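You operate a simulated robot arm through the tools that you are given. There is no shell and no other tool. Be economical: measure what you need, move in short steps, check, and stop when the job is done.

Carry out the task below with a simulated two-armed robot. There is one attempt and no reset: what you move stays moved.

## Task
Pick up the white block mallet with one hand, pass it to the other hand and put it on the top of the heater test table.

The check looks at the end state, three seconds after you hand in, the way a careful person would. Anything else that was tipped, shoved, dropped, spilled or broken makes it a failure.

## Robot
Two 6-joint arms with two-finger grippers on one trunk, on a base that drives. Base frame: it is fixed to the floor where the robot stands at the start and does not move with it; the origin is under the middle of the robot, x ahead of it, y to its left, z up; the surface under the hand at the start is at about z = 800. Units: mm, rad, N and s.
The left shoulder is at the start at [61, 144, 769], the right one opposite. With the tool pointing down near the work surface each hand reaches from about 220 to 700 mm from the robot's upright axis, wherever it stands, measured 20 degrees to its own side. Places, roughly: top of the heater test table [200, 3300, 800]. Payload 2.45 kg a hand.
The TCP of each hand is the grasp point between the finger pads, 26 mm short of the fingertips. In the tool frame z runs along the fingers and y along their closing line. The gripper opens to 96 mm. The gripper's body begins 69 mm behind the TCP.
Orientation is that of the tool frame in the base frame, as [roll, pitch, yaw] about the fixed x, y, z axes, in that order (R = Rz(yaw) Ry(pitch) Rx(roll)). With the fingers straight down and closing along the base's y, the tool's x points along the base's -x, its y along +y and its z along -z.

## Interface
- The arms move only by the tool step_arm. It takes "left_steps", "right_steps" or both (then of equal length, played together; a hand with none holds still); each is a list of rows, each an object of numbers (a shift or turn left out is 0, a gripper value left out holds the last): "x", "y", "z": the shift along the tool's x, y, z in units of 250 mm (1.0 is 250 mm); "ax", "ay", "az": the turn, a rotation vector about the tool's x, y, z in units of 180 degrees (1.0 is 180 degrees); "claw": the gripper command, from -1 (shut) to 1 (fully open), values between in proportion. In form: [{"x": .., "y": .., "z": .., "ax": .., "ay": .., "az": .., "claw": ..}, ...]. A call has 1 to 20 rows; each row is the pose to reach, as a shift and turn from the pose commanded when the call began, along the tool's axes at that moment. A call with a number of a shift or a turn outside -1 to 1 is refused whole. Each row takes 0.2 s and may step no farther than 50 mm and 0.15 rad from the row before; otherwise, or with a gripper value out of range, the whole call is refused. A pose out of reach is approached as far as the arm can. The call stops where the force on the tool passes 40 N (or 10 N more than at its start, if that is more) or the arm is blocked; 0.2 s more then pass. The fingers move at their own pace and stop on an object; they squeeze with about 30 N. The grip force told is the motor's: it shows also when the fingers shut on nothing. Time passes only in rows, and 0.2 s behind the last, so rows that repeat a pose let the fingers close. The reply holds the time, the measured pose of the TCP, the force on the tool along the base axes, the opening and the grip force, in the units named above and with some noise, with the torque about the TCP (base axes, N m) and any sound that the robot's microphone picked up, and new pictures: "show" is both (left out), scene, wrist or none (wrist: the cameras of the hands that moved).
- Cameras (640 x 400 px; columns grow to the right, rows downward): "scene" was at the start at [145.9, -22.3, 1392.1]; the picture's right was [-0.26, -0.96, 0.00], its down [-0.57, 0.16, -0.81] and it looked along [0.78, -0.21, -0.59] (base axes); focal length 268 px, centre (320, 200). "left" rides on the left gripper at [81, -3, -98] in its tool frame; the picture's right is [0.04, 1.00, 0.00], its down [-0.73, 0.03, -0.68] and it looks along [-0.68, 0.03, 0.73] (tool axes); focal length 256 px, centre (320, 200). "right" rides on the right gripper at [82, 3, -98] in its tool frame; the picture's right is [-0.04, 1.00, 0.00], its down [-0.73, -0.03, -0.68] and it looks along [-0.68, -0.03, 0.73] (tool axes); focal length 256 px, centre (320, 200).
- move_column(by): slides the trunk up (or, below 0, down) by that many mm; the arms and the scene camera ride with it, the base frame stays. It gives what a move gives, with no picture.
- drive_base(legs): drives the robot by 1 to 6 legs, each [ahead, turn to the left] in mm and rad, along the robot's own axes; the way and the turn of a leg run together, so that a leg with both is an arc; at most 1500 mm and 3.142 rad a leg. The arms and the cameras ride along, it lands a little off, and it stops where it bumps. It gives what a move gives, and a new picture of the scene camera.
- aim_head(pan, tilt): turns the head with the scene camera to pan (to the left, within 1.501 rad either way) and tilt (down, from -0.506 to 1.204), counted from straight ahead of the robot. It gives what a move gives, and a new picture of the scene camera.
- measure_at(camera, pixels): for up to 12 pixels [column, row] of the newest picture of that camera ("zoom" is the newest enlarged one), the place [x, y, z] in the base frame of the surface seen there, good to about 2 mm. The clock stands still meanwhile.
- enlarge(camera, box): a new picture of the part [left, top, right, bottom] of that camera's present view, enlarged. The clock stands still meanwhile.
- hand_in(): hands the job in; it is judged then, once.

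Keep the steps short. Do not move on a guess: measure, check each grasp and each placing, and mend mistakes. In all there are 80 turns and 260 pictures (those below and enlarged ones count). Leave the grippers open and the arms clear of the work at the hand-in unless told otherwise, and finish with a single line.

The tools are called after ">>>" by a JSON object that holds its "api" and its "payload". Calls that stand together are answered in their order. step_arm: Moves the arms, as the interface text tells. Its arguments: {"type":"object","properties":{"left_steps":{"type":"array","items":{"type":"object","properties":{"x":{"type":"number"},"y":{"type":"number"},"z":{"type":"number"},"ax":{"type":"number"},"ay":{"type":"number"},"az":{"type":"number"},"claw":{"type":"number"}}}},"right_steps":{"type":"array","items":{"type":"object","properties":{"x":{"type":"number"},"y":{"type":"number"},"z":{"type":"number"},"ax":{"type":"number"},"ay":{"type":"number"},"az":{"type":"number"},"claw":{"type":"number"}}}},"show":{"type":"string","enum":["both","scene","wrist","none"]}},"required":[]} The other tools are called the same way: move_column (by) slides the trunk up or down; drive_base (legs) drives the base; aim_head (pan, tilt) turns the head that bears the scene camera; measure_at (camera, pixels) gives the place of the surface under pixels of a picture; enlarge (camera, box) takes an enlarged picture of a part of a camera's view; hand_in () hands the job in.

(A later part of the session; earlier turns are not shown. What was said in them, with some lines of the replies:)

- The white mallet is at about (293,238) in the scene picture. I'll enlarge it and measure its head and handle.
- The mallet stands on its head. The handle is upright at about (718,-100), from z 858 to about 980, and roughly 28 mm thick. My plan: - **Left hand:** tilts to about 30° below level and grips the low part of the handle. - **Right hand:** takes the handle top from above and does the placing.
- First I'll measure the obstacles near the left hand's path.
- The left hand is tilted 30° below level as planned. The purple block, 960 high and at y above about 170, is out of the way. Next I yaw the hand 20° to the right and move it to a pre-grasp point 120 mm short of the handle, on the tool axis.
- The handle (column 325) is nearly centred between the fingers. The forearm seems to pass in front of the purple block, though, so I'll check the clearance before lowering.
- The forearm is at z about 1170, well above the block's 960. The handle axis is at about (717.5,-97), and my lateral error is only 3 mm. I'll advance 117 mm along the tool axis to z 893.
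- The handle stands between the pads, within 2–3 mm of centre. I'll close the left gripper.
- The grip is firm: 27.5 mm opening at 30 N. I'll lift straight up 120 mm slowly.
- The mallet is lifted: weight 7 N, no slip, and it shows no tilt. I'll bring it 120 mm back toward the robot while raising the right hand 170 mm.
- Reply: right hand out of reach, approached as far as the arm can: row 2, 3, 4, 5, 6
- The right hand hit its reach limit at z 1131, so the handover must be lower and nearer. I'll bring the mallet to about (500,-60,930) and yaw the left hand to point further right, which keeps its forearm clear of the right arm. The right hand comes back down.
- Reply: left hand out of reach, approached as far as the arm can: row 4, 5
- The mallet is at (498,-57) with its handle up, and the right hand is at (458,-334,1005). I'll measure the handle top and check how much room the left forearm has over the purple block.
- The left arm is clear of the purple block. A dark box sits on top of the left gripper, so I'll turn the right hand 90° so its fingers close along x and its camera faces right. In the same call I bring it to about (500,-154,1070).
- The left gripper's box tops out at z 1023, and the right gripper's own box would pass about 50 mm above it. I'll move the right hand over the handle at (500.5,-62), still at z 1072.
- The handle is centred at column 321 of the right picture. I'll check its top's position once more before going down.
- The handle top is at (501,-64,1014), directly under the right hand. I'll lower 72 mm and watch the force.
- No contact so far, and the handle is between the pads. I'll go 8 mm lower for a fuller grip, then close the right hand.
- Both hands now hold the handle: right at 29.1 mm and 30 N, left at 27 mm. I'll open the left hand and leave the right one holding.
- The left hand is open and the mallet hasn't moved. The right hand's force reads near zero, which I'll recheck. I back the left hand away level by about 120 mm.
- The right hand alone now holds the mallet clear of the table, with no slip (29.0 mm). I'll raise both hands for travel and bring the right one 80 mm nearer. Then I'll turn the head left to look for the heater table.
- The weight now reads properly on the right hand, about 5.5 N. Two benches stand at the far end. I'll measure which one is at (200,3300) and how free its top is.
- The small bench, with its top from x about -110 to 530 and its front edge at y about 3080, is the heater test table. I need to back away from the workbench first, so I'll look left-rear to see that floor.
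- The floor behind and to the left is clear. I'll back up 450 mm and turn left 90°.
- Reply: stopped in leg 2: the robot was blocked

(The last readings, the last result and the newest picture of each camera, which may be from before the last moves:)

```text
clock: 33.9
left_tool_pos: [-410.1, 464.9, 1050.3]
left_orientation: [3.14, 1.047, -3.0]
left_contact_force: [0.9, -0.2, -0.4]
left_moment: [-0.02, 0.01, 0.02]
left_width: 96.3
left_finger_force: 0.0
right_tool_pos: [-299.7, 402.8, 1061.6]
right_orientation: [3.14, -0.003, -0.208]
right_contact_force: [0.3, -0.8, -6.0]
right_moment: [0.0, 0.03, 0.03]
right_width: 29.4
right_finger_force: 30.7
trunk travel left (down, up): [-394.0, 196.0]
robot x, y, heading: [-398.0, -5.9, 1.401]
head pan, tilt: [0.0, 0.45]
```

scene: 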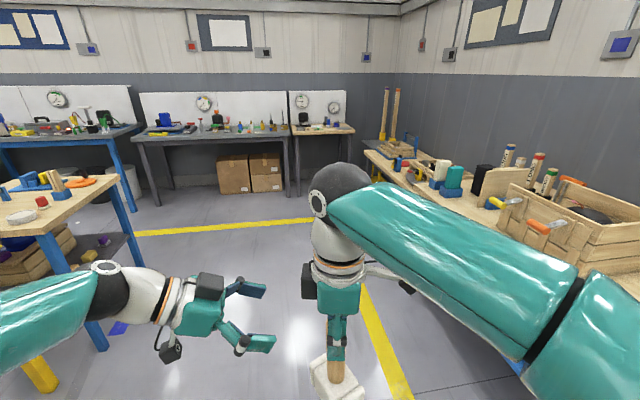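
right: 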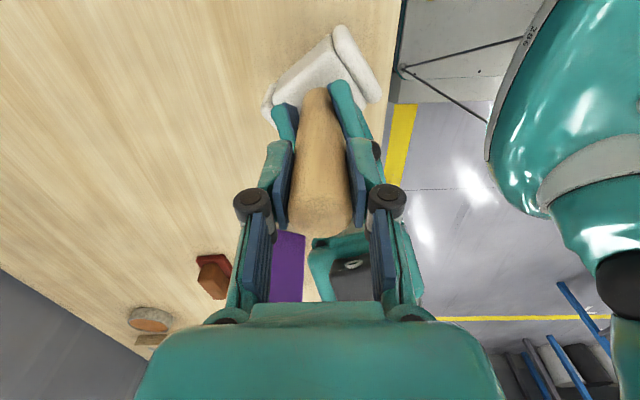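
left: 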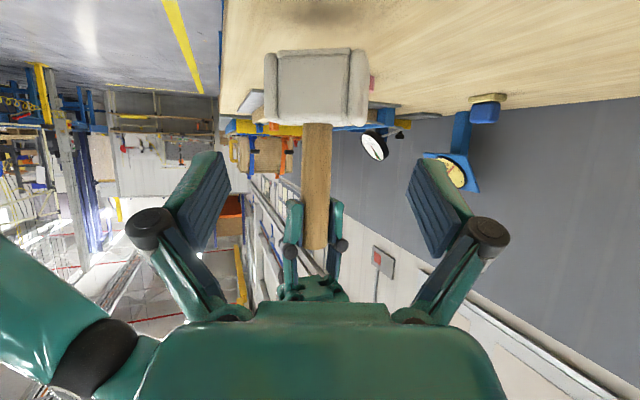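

The turn was blocked at heading 1.40. The right upper arm may be near the crate, or the left elbow near the table on the left. I'll measure both.

>>> {"api": "measure_at", "payload": {"camera": "scene", "pixels": [[525, 215], [500, 290], [560, 260], [610, 330], [520, 370], [40, 290], [60, 265], [45, 225], [80, 195], [95, 330], [40, 370], [480, 400]]}}

>>> {"api": "aim_head", "payload": {"pan": 1.0, "tilt": 0.8}}

>>> {"api": "aim_head", "payload": {"pan": -1.0, "tilt": 0.8}}

```text
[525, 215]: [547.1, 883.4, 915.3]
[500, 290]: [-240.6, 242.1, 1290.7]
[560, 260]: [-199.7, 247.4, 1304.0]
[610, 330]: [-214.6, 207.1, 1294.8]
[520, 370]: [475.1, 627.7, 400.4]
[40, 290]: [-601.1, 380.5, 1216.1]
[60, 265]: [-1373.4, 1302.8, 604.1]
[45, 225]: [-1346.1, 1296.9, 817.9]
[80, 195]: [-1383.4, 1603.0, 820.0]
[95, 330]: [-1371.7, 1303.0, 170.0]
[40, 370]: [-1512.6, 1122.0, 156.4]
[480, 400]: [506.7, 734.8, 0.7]
```

```text
clock: 35.1
left_tool_pos: [-409.5, 465.3, 1051.3]
left_orientation: [3.14, 1.047, -3.0]
left_contact_force: [-0.1, -1.2, -0.1]
left_moment: [0.01, -0.01, -0.05]
left_width: 96.0
left_finger_force: 0.0
right_tool_pos: [-300.4, 401.3, 1062.6]
right_orientation: [3.141, 0.001, -0.209]
right_contact_force: [-0.1, 0.2, -6.9]
right_moment: [-0.03, 0.02, -0.01]
right_width: 29.2
right_finger_force: 29.7
trunk travel left (down, up): [-394.0, 196.0]
robot x, y, heading: [-393.8, -7.7, 1.397]
head pan, tilt: [1.0, 0.799]
```

scene: 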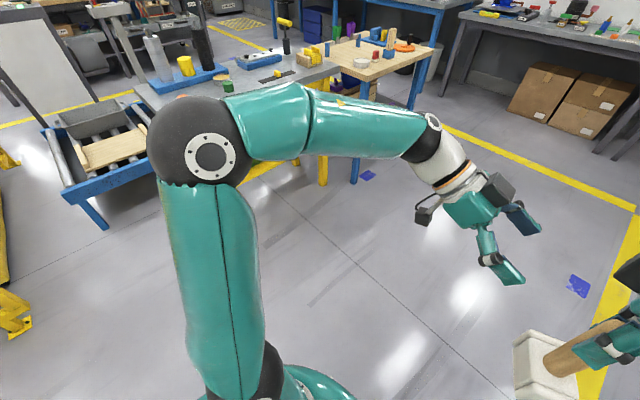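

```text
clock: 37.0
left_tool_pos: [-410.2, 464.2, 1049.7]
left_orientation: [3.14, 1.046, -2.999]
left_contact_force: [0.7, -0.2, -0.7]
left_moment: [0.0, 0.04, 0.01]
left_width: 96.0
left_finger_force: 0.1
right_tool_pos: [-300.9, 401.5, 1062.6]
right_orientation: [3.14, 0.001, -0.207]
right_contact_force: [-0.1, -0.2, -6.4]
right_moment: [0.04, 0.0, 0.01]
right_width: 29.1
right_finger_force: 29.9
trunk travel left (down, up): [-394.0, 196.0]
robot x, y, heading: [-395.9, -9.7, 1.405]
head pan, tilt: [-1.0, 0.799]
```

scene: 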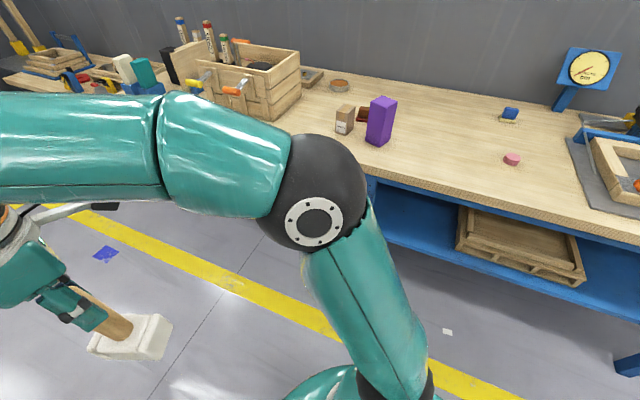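

Nothing touches the arms, so the base's rear must have met something behind. Heading 1.40 already points roughly at the heater table's front, with free floor ahead. I'll drive ahead 700 mm and look.

>>> {"api": "aim_head", "payload": {"pan": 0, "tilt": 0.45}}

>>> {"api": "drive_base", "payload": {"legs": [[700, 0]]}}

```text
clock: 38.3
left_tool_pos: [-409.8, 464.0, 1050.5]
left_orientation: [3.141, 1.048, -2.999]
left_contact_force: [0.2, 0.6, -0.3]
left_moment: [0.01, 0.02, 0.02]
left_width: 96.1
left_finger_force: 0.1
right_tool_pos: [-299.5, 401.7, 1061.8]
right_orientation: [3.141, -0.001, -0.209]
right_contact_force: [0.1, 0.8, -5.7]
right_moment: [0.0, 0.03, -0.02]
right_width: 29.0
right_finger_force: 29.9
trunk travel left (down, up): [-394.0, 196.0]
robot x, y, heading: [-399.2, -7.1, 1.402]
head pan, tilt: [0.0, 0.45]
```

scene: 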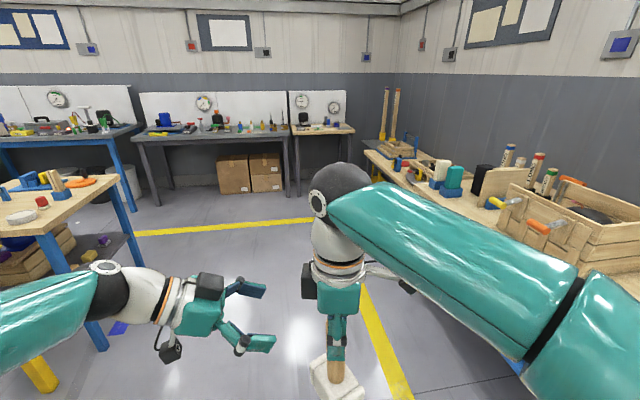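

```text
clock: 42.2
left_tool_pos: [-291.0, 1156.3, 1050.5]
left_orientation: [-3.142, 1.048, -2.998]
left_contact_force: [0.3, 0.1, -0.8]
left_moment: [-0.02, 0.0, -0.02]
left_width: 96.0
left_finger_force: 0.1
right_tool_pos: [-182.2, 1093.2, 1062.0]
right_orientation: [3.141, 0.0, -0.206]
right_contact_force: [-0.1, 1.0, -7.1]
right_moment: [0.0, 0.02, 0.0]
right_width: 29.1
right_finger_force: 30.0
trunk travel left (down, up): [-394.0, 196.0]
robot x, y, heading: [-275.7, 685.3, 1.402]
head pan, tilt: [0.0, 0.45]
```

scene: 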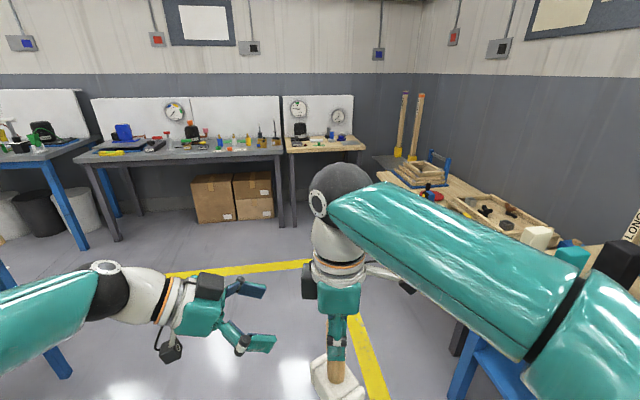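

The drive worked, and the robot is at (-276,685). I'll measure the workbench's front edge on the right, the far table, and the near blue table on the left.

>>> {"api": "measure_at", "payload": {"camera": "scene", "pixels": [[376, 158], [390, 172], [480, 213], [292, 152], [360, 150], [325, 150], [385, 165], [465, 390], [50, 350], [325, 142]]}}

>>> {"api": "enlarge", "payload": {"camera": "scene", "box": [270, 80, 470, 220]}}

```text
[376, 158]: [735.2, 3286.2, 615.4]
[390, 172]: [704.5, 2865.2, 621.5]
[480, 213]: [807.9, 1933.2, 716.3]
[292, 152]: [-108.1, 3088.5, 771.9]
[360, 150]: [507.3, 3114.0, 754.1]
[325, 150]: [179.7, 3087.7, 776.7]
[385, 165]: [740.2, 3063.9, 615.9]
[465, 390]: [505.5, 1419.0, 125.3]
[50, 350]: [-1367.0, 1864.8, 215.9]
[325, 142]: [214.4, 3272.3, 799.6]
```

```text
2.86 times, centred on (370, 150) of scene
```

zoom: 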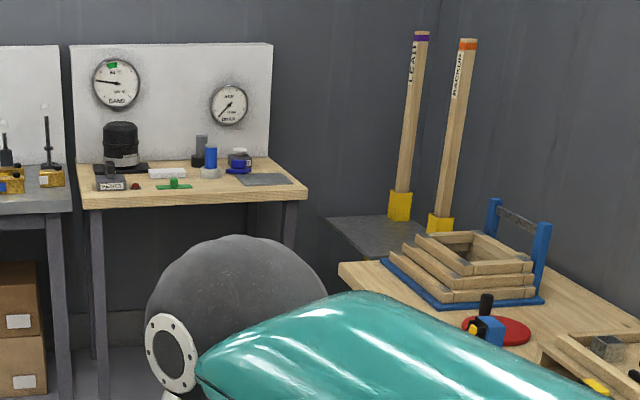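

The route is free: the workbench edge there is at x above 500. I'll drive toward a spot in front of the heater table, stop short, and square up to it.

>>> {"api": "drive_base", "payload": {"legs": [[1400, -0.02], [350, 0.19]]}}

```text
clock: 51.1
left_tool_pos: [-118.1, 2846.5, 1050.4]
left_orientation: [3.139, 1.047, -2.816]
left_contact_force: [0.8, 0.3, -0.2]
left_moment: [0.02, -0.02, 0.03]
left_width: 96.0
left_finger_force: 0.1
right_tool_pos: [-0.8, 2804.9, 1061.9]
right_orientation: [3.138, -0.001, -0.023]
right_contact_force: [1.0, 0.3, -6.8]
right_moment: [-0.01, 0.01, -0.04]
right_width: 28.7
right_finger_force: 30.7
trunk travel left (down, up): [-394.0, 196.0]
robot x, y, heading: [-12.4, 2379.8, 1.59]
head pan, tilt: [0.0, 0.45]
```

scene: 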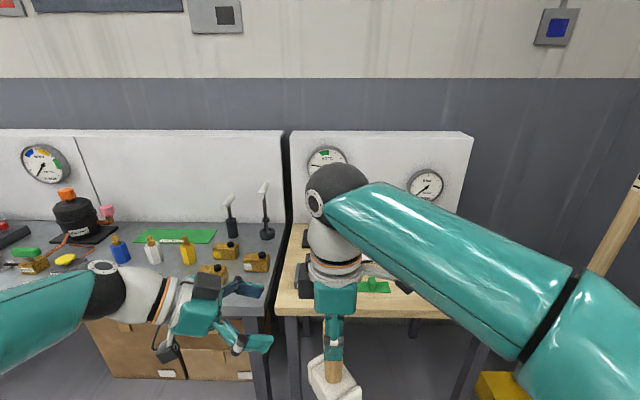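

The heater table is straight ahead, partly hidden by the right arm. I'll pull the left hand back so it won't hover over the neighbouring bench, then look closer at the table top.

>>> {"api": "step_arm", "payload": {"left_steps": [{"x": 0.052, "y": -0.111, "z": -0.09}, {"x": 0.104, "y": -0.222, "z": -0.18}, {"x": 0.156, "y": -0.333, "z": -0.27}, {"x": 0.208, "y": -0.444, "z": -0.361}], "show": "none"}}

>>> {"api": "aim_head", "payload": {"pan": -0.35, "tilt": 0.5}}

>>> {"api": "enlarge", "payload": {"camera": "right", "box": [0, 0, 640, 400]}}

```text
clock: 52.1
left_tool_pos: [-181.0, 2706.5, 1050.5]
left_orientation: [3.14, 1.048, -2.816]
left_contact_force: [0.0, -0.7, -0.4]
left_moment: [-0.01, 0.01, 0.03]
left_width: 95.9
left_finger_force: 0.1
right_tool_pos: [-0.7, 2803.7, 1063.4]
right_orientation: [3.14, -0.001, -0.022]
right_contact_force: [0.3, -0.7, -5.8]
right_moment: [0.04, 0.02, 0.01]
right_width: 29.3
right_finger_force: 30.1
trunk travel left (down, up): [-394.0, 196.0]
robot x, y, heading: [-11.3, 2377.6, 1.591]
head pan, tilt: [0.0, 0.45]
```

```text
clock: 52.9
left_tool_pos: [-179.2, 2706.9, 1051.6]
left_orientation: [3.139, 1.048, -2.815]
left_contact_force: [-0.2, -0.2, -0.3]
left_moment: [-0.01, 0.0, 0.01]
left_width: 96.2
left_finger_force: 0.1
right_tool_pos: [-0.3, 2804.3, 1063.6]
right_orientation: [3.141, 0.001, -0.02]
right_contact_force: [0.4, -0.4, -6.7]
right_moment: [0.0, 0.07, -0.03]
right_width: 29.0
right_finger_force: 30.0
trunk travel left (down, up): [-394.0, 196.0]
robot x, y, heading: [-14.4, 2384.9, 1.585]
head pan, tilt: [-0.351, 0.499]
```

scene: 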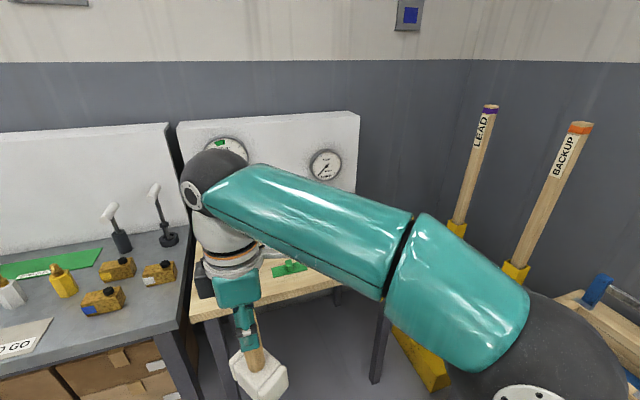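

```text
1.00 times, centred on (320, 200) of right (not enlarged: the box is as wide or as high as the picture)
```

zoom: 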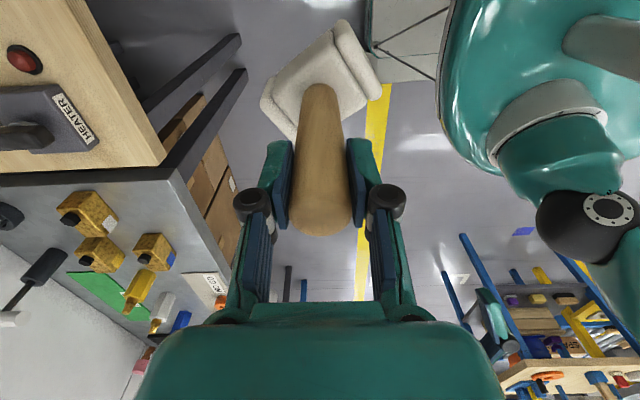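

The mallet is secure. The right arm hides the table, so I'll shift the right hand 220 mm to the right (over floor, at the same height) and look past it.

>>> {"api": "step_arm", "payload": {"right_steps": [{"x": 0.18}, {"x": 0.36}, {"x": 0.54}, {"x": 0.72}, {"x": 0.88}, {"x": 0.88}], "show": "wrist"}}

>>> {"api": "aim_head", "payload": {"pan": -0.2, "tilt": 0.5}}

```text
clock: 54.3
left_tool_pos: [-181.3, 2706.3, 1051.1]
left_orientation: [3.141, 1.047, -2.814]
left_contact_force: [0.0, -0.4, -0.3]
left_moment: [-0.01, 0.0, -0.01]
left_width: 96.0
left_finger_force: 0.1
right_tool_pos: [220.5, 2800.6, 1062.7]
right_orientation: [3.139, 0.0, -0.022]
right_contact_force: [0.0, -0.5, -6.0]
right_moment: [0.0, -0.01, 0.0]
right_width: 28.9
right_finger_force: 30.1
trunk travel left (down, up): [-394.0, 196.0]
robot x, y, heading: [-12.4, 2383.8, 1.593]
head pan, tilt: [-0.351, 0.499]
```

right: 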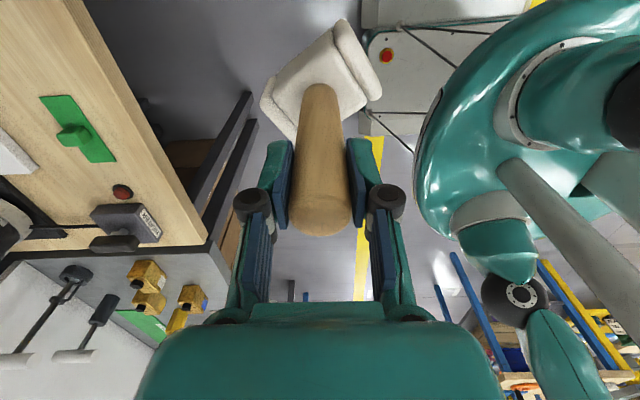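

```text
clock: 55.0
left_tool_pos: [-179.3, 2706.2, 1052.1]
left_orientation: [3.14, 1.048, -2.813]
left_contact_force: [0.8, -0.3, 0.7]
left_moment: [0.0, -0.02, 0.0]
left_width: 96.0
left_finger_force: 0.0
right_tool_pos: [221.7, 2799.9, 1062.3]
right_orientation: [3.14, 0.0, -0.021]
right_contact_force: [-0.1, 0.3, -5.3]
right_moment: [-0.01, 0.03, -0.01]
right_width: 28.9
right_finger_force: 30.0
trunk travel left (down, up): [-394.0, 196.0]
robot x, y, heading: [-12.0, 2377.5, 1.589]
head pan, tilt: [-0.201, 0.499]
```

scene: 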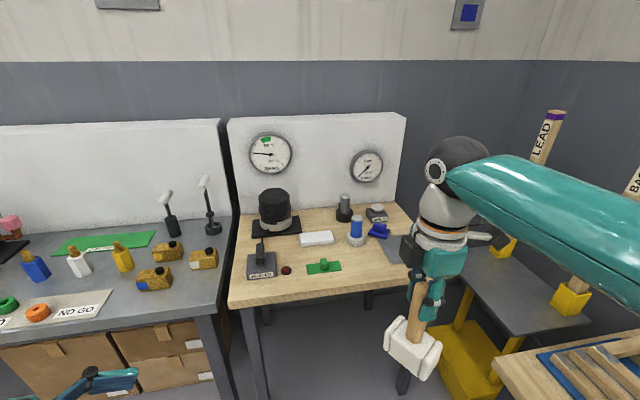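

Now the table is well visible. I'll enlarge it and measure the free area right of the green piece at (323,267).

>>> {"api": "enlarge", "payload": {"camera": "scene", "box": [220, 180, 450, 324]}}

>>> {"api": "measure_at", "payload": {"camera": "scene", "pixels": [[342, 266], [342, 272], [308, 270], [324, 262], [370, 285], [362, 268], [380, 270], [355, 240], [388, 250], [382, 236], [332, 240], [400, 255]]}}

```text
2.78 times, centred on (335, 252) of scene
```

zoom: 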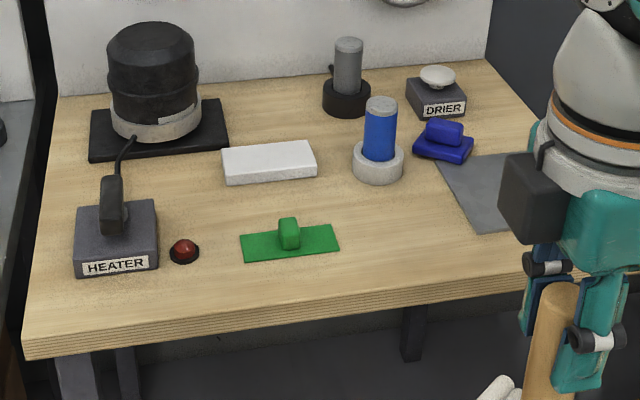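

```text
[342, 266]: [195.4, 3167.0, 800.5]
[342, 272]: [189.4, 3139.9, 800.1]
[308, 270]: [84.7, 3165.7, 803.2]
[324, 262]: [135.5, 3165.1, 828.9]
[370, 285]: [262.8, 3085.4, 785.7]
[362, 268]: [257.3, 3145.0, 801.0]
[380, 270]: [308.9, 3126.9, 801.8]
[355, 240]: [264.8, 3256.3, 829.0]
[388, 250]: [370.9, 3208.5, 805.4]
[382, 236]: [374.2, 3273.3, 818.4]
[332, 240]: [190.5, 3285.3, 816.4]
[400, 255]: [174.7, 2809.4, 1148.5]
```

A free patch lies between the green piece (up to x 193), the grey plate (from x about 345) and the blue bottle (front at y about 3240). I'll aim for the mallet's centre at (268,3155). First I drive 240 mm closer; the mallet bottom at z about 908 stays well above the table.

>>> {"api": "drive_base", "payload": {"legs": [[240, 0]]}}

```text
clock: 56.8
left_tool_pos: [-183.9, 2948.2, 1051.6]
left_orientation: [3.141, 1.046, -2.809]
left_contact_force: [0.2, 0.1, -0.7]
left_moment: [0.02, -0.03, -0.03]
left_width: 95.9
left_finger_force: 0.0
right_tool_pos: [216.0, 3044.0, 1062.3]
right_orientation: [3.139, 0.0, -0.019]
right_contact_force: [-0.6, 0.4, -6.2]
right_moment: [0.0, 0.01, -0.01]
right_width: 28.8
right_finger_force: 30.6
trunk travel left (down, up): [-394.0, 196.0]
robot x, y, heading: [-16.7, 2626.3, 1.587]
head pan, tilt: [-0.201, 0.499]
```

scene: 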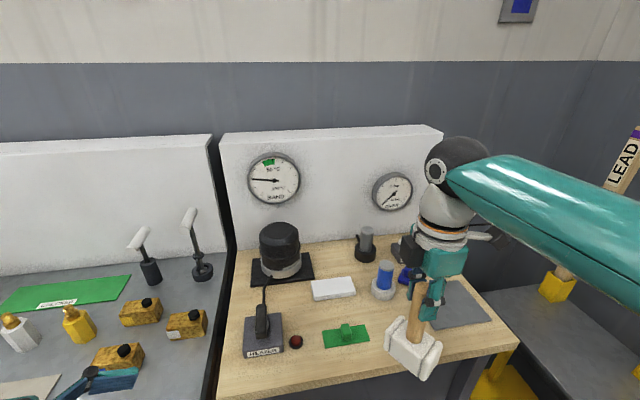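

Now I move the right hand 52 mm right and 111 mm ahead, to above (268,3155), keeping the height.

>>> {"api": "step_arm", "payload": {"right_steps": [{"x": 0.05, "y": -0.112}, {"x": 0.1, "y": -0.224}, {"x": 0.15, "y": -0.336}, {"x": 0.2, "y": -0.448}, {"x": 0.2, "y": -0.448}]}}

```text
clock: 58.0
left_tool_pos: [-185.3, 2947.2, 1052.1]
left_orientation: [3.14, 1.047, -2.812]
left_contact_force: [-0.1, -0.5, 0.4]
left_moment: [0.01, 0.02, 0.0]
left_width: 96.1
left_finger_force: 0.2
right_tool_pos: [265.7, 3152.5, 1061.5]
right_orientation: [3.14, 0.001, -0.02]
right_contact_force: [-0.9, 0.5, -5.9]
right_moment: [0.01, 0.02, -0.01]
right_width: 29.3
right_finger_force: 30.0
trunk travel left (down, up): [-394.0, 196.0]
robot x, y, heading: [-16.9, 2626.5, 1.593]
head pan, tilt: [-0.201, 0.499]
```

scene: 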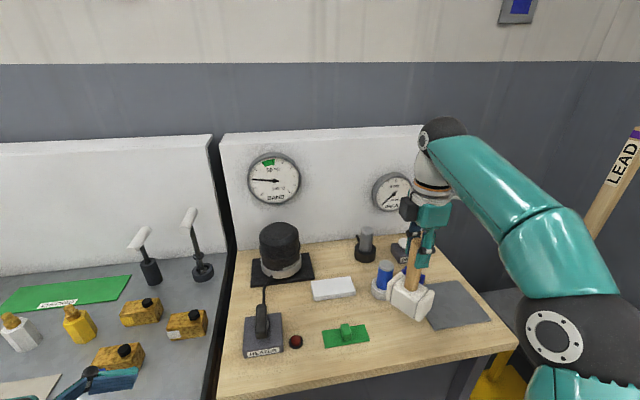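
right: 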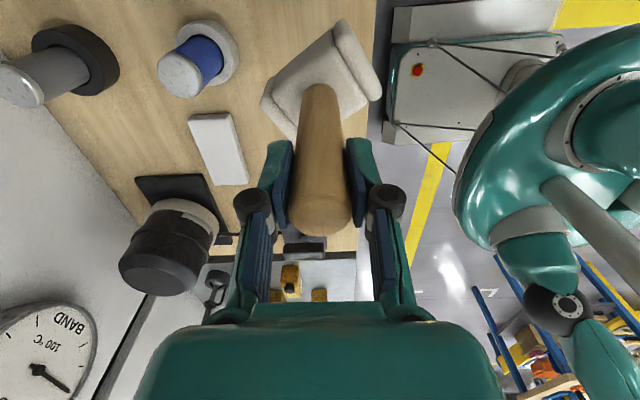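

The mallet hovers over the patch. I'll measure its head and the nearest objects, and check how far the post on the right is from the elbow.

>>> {"api": "measure_at", "payload": {"camera": "scene", "pixels": [[390, 290], [425, 318], [433, 295], [408, 300], [411, 300], [386, 266], [379, 292], [346, 326], [430, 315], [612, 200], [560, 270], [600, 290]]}}

>>> {"api": "measure_at", "payload": {"camera": "right", "pixels": [[265, 105], [340, 25], [378, 90], [235, 60], [180, 75], [290, 130], [350, 115]]}}

>>> {"api": "enlarge", "payload": {"camera": "scene", "box": [320, 200, 510, 370]}}

```text
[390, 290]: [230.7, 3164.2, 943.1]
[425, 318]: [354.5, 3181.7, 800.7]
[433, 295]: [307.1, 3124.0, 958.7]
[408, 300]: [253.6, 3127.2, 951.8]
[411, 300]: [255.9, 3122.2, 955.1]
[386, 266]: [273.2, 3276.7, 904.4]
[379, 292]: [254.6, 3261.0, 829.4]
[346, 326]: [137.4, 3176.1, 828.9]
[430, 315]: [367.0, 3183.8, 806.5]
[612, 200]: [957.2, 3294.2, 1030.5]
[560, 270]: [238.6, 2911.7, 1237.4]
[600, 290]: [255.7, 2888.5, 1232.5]
```

```text
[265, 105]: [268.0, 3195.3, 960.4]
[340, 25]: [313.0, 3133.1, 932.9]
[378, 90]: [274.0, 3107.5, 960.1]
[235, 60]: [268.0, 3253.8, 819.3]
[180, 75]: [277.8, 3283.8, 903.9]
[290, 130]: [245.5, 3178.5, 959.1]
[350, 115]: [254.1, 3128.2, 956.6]
```

```text
2.35 times, centred on (415, 285) of scene
```

zoom: 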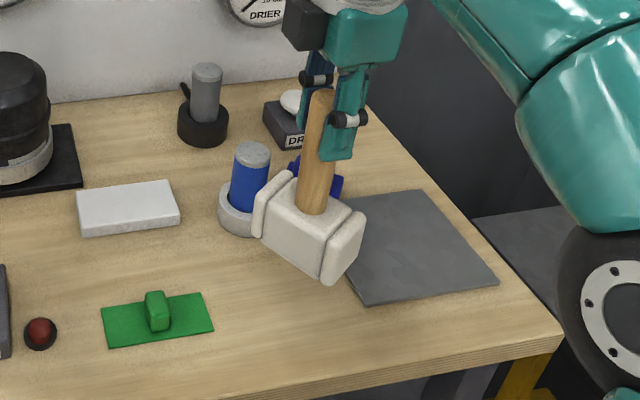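

The head's underside is at z about 901. Its outline, x 228–314 and y 3107–3200, stays 35–50 mm clear of the bottle, plate and green piece. I'll lower 90 mm first.

>>> {"api": "step_arm", "payload": {"right_steps": [{"z": 0.1}, {"z": 0.2}, {"z": 0.29}, {"z": 0.36}, {"z": 0.36}]}}

```text
clock: 59.2
left_tool_pos: [-184.6, 2948.7, 1050.8]
left_orientation: [3.141, 1.048, -2.813]
left_contact_force: [-0.5, 1.4, 0.2]
left_moment: [-0.03, -0.01, -0.02]
left_width: 95.9
left_finger_force: 0.0
right_tool_pos: [267.4, 3153.2, 971.0]
right_orientation: [3.14, 0.001, -0.02]
right_contact_force: [0.5, -0.4, -6.0]
right_moment: [-0.02, 0.01, 0.0]
right_width: 28.9
right_finger_force: 30.4
trunk travel left (down, up): [-394.0, 196.0]
robot x, y, heading: [-17.7, 2622.2, 1.591]
head pan, tilt: [-0.201, 0.499]
```

scene: 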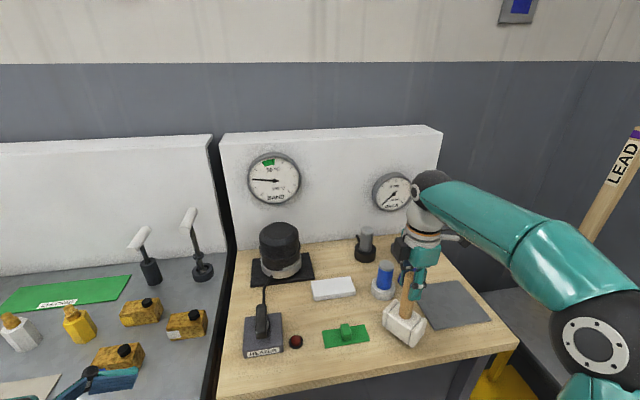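
right: 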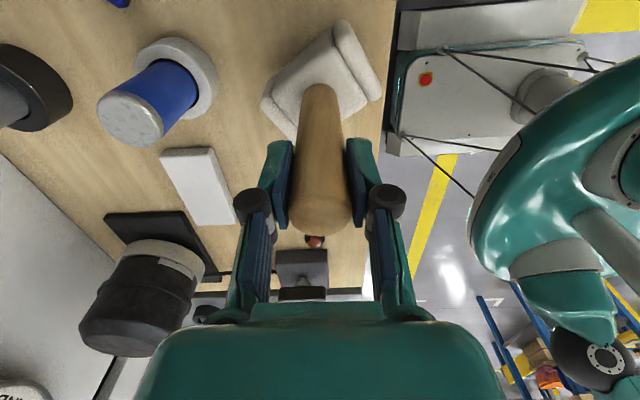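

It has come down without contact, with about 10 mm left to go. I'll lower in 1.5 mm steps to find the table.

>>> {"api": "step_arm", "payload": {"right_steps": [{"z": 0.01}, {"z": 0.02}, {"z": 0.026}, {"z": 0.032}, {"z": 0.036}, {"z": 0.04}, {"z": 0.04}], "show": "none"}}

```text
clock: 60.8
left_tool_pos: [-185.4, 2947.8, 1051.2]
left_orientation: [3.139, 1.046, -2.81]
left_contact_force: [0.1, -0.5, -0.1]
left_moment: [0.0, -0.02, 0.04]
left_width: 95.9
left_finger_force: 0.1
right_tool_pos: [267.8, 3152.7, 961.9]
right_orientation: [3.139, 0.0, -0.02]
right_contact_force: [0.2, -0.1, -5.6]
right_moment: [0.0, 0.02, -0.01]
right_width: 29.0
right_finger_force: 30.3
trunk travel left (down, up): [-394.0, 196.0]
robot x, y, heading: [-15.1, 2627.2, 1.589]
head pan, tilt: [-0.201, 0.499]
```

The full weight still hangs (-5.6 N), so the head isn't touching yet. I'll keep going down 1 mm at a time.

>>> {"api": "step_arm", "payload": {"right_steps": [{"z": 0.004}, {"z": 0.008}, {"z": 0.012}, {"z": 0.012}], "show": "wrist"}}

>>> {"api": "enlarge", "payload": {"camera": "scene", "box": [350, 240, 470, 360]}}

```text
clock: 61.8
left_tool_pos: [-184.8, 2947.3, 1051.8]
left_orientation: [3.139, 1.046, -2.811]
left_contact_force: [0.2, 0.1, -0.3]
left_moment: [-0.02, 0.01, 0.02]
left_width: 95.9
left_finger_force: 0.0
right_tool_pos: [266.9, 3153.3, 959.4]
right_orientation: [3.14, -0.001, -0.018]
right_contact_force: [-0.4, -0.1, -6.8]
right_moment: [0.01, -0.01, 0.0]
right_width: 28.8
right_finger_force: 30.0
trunk travel left (down, up): [-394.0, 196.0]
robot x, y, heading: [-11.2, 2623.9, 1.587]
head pan, tilt: [-0.201, 0.499]
```

right: 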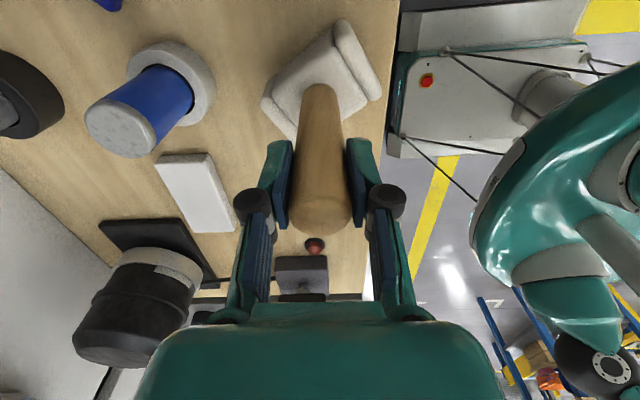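

```text
3.33 times, centred on (410, 300) of scene
```

zoom: 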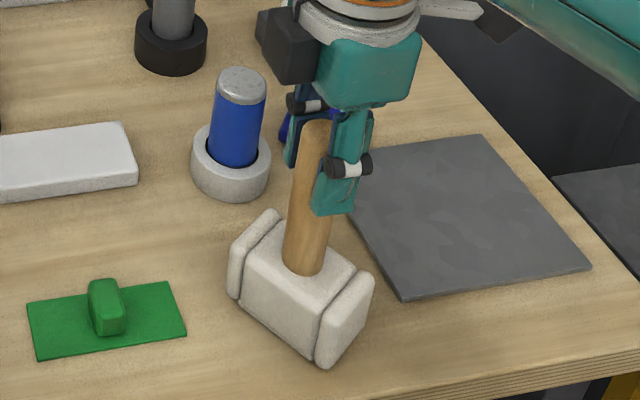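

The head is just above the table. I'll measure its top face; resting, it should be about z 858.

>>> {"api": "measure_at", "payload": {"camera": "zoom", "pixels": [[265, 250], [325, 295], [290, 268], [330, 355], [240, 290], [350, 330]]}}

>>> {"api": "step_arm", "payload": {"right_steps": [{"z": 0.004}, {"z": 0.008}, {"z": 0.012}, {"z": 0.016}, {"z": 0.016}], "show": "none"}}

```text
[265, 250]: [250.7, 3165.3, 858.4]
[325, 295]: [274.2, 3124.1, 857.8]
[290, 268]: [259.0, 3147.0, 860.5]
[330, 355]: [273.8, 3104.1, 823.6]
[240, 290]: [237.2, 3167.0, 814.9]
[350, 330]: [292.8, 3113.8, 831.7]
```

```text
clock: 63.0
left_tool_pos: [-186.7, 2946.3, 1053.0]
left_orientation: [3.135, 1.048, -2.814]
left_contact_force: [0.7, 0.3, 0.4]
left_moment: [-0.02, 0.02, -0.03]
left_width: 95.8
left_finger_force: 0.2
right_tool_pos: [268.9, 3151.7, 957.4]
right_orientation: [-3.138, -0.002, -0.021]
right_contact_force: [2.1, -2.1, 17.8]
right_moment: [0.13, 0.59, 0.04]
right_width: 29.2
right_finger_force: 29.9
trunk travel left (down, up): [-394.0, 196.0]
robot x, y, heading: [-17.7, 2621.3, 1.589]
head pan, tilt: [-0.201, 0.499]
```

Contact: the table now pushes up 18 N. I'll ease up 2 mm to relax the press, then open the right gripper.

>>> {"api": "step_arm", "payload": {"right_steps": [{"z": -0.004}, {"z": -0.008}, {"z": -0.008}], "show": "none"}}

```text
clock: 63.8
left_tool_pos: [-184.9, 2948.3, 1052.4]
left_orientation: [3.136, 1.047, -2.815]
left_contact_force: [-0.1, -0.6, 0.1]
left_moment: [0.0, 0.0, 0.01]
left_width: 96.3
left_finger_force: 0.2
right_tool_pos: [268.2, 3151.9, 958.3]
right_orientation: [3.141, -0.001, -0.019]
right_contact_force: [5.6, -0.9, 9.5]
right_moment: [0.06, -0.24, -0.05]
right_width: 29.2
right_finger_force: 30.2
trunk travel left (down, up): [-394.0, 196.0]
robot x, y, heading: [-18.3, 2624.6, 1.586]
head pan, tilt: [-0.201, 0.499]
```

The mallet rests lightly on the table (+9.5 N up). I'll open the gripper partway, then fully.

>>> {"api": "step_arm", "payload": {"right_steps": [{"z": -0.004}, {"z": -0.004, "claw": -0.1}, {"z": -0.004, "claw": 0.3}, {"z": -0.004, "claw": 1}, {"z": -0.004, "claw": 1}, {"z": -0.004, "claw": 1}]}}

```text
clock: 65.2
left_tool_pos: [-185.3, 2948.2, 1051.9]
left_orientation: [3.14, 1.047, -2.813]
left_contact_force: [0.0, 0.0, 0.0]
left_moment: [0.0, 0.0, -0.04]
left_width: 96.1
left_finger_force: 0.1
right_tool_pos: [267.0, 3153.6, 959.1]
right_orientation: [3.14, -0.001, -0.019]
right_contact_force: [0.4, 0.3, -0.4]
right_moment: [0.01, 0.0, 0.0]
right_width: 96.0
right_finger_force: 0.1
trunk travel left (down, up): [-394.0, 196.0]
robot x, y, heading: [-15.3, 2626.3, 1.592]
head pan, tilt: [-0.201, 0.499]
```

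scene: 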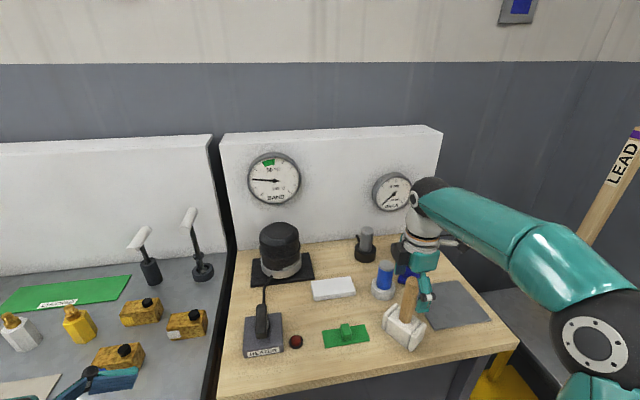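
right: 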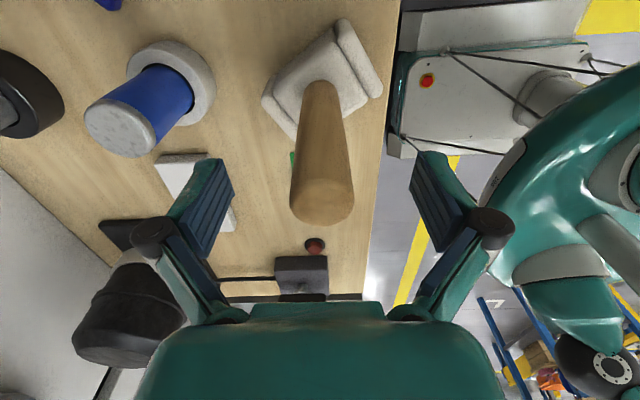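

The mallet stands on its own between the open fingers. I'll raise the right hand straight up 100 mm, then draw it back 150 mm toward the robot.

>>> {"api": "step_arm", "payload": {"right_steps": [{"z": -0.05}, {"z": -0.12}, {"z": -0.2}, {"z": -0.3}, {"z": -0.4}, {"z": -0.4, "y": 0.15}, {"z": -0.4, "y": 0.3}, {"z": -0.4, "y": 0.45}, {"z": -0.4, "y": 0.6}, {"z": -0.4, "y": 0.6}], "show": "scene"}}

>>> {"api": "enlarge", "payload": {"camera": "scene", "box": [220, 200, 520, 388]}}

```text
clock: 67.4
left_tool_pos: [-186.1, 2948.5, 1052.0]
left_orientation: [3.137, 1.047, -2.812]
left_contact_force: [0.7, 0.1, -0.3]
left_moment: [0.0, -0.01, -0.02]
left_width: 95.8
left_finger_force: 0.1
right_tool_pos: [262.4, 3003.0, 1060.4]
right_orientation: [3.139, -0.001, -0.019]
right_contact_force: [-0.8, 0.4, 0.3]
right_moment: [0.0, -0.02, 0.0]
right_width: 95.8
right_finger_force: 0.3
trunk travel left (down, up): [-394.0, 196.0]
robot x, y, heading: [-18.8, 2626.0, 1.589]
head pan, tilt: [-0.201, 0.499]
```

scene: 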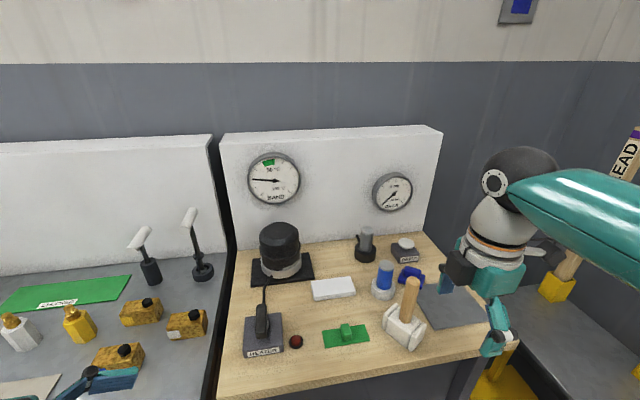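

```text
2.13 times, centred on (370, 294) of scene
```

zoom: 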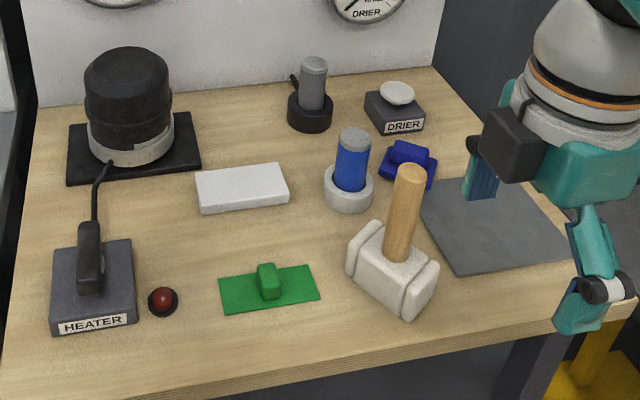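

The mallet stands upright and alone on the heater table, and the nearby items look undisturbed. Both grippers are open and clear of it. I'm handing in.

>>> {"api": "hand_in", "payload": {}}

```text
The job is handed in.
```

The white block mallet was picked up with the left hand, passed to the right, and now stands upright on the heater test table with nothing around it disturbed; the base was blocked once while turning by the workbench, and I never found out what stopped it.
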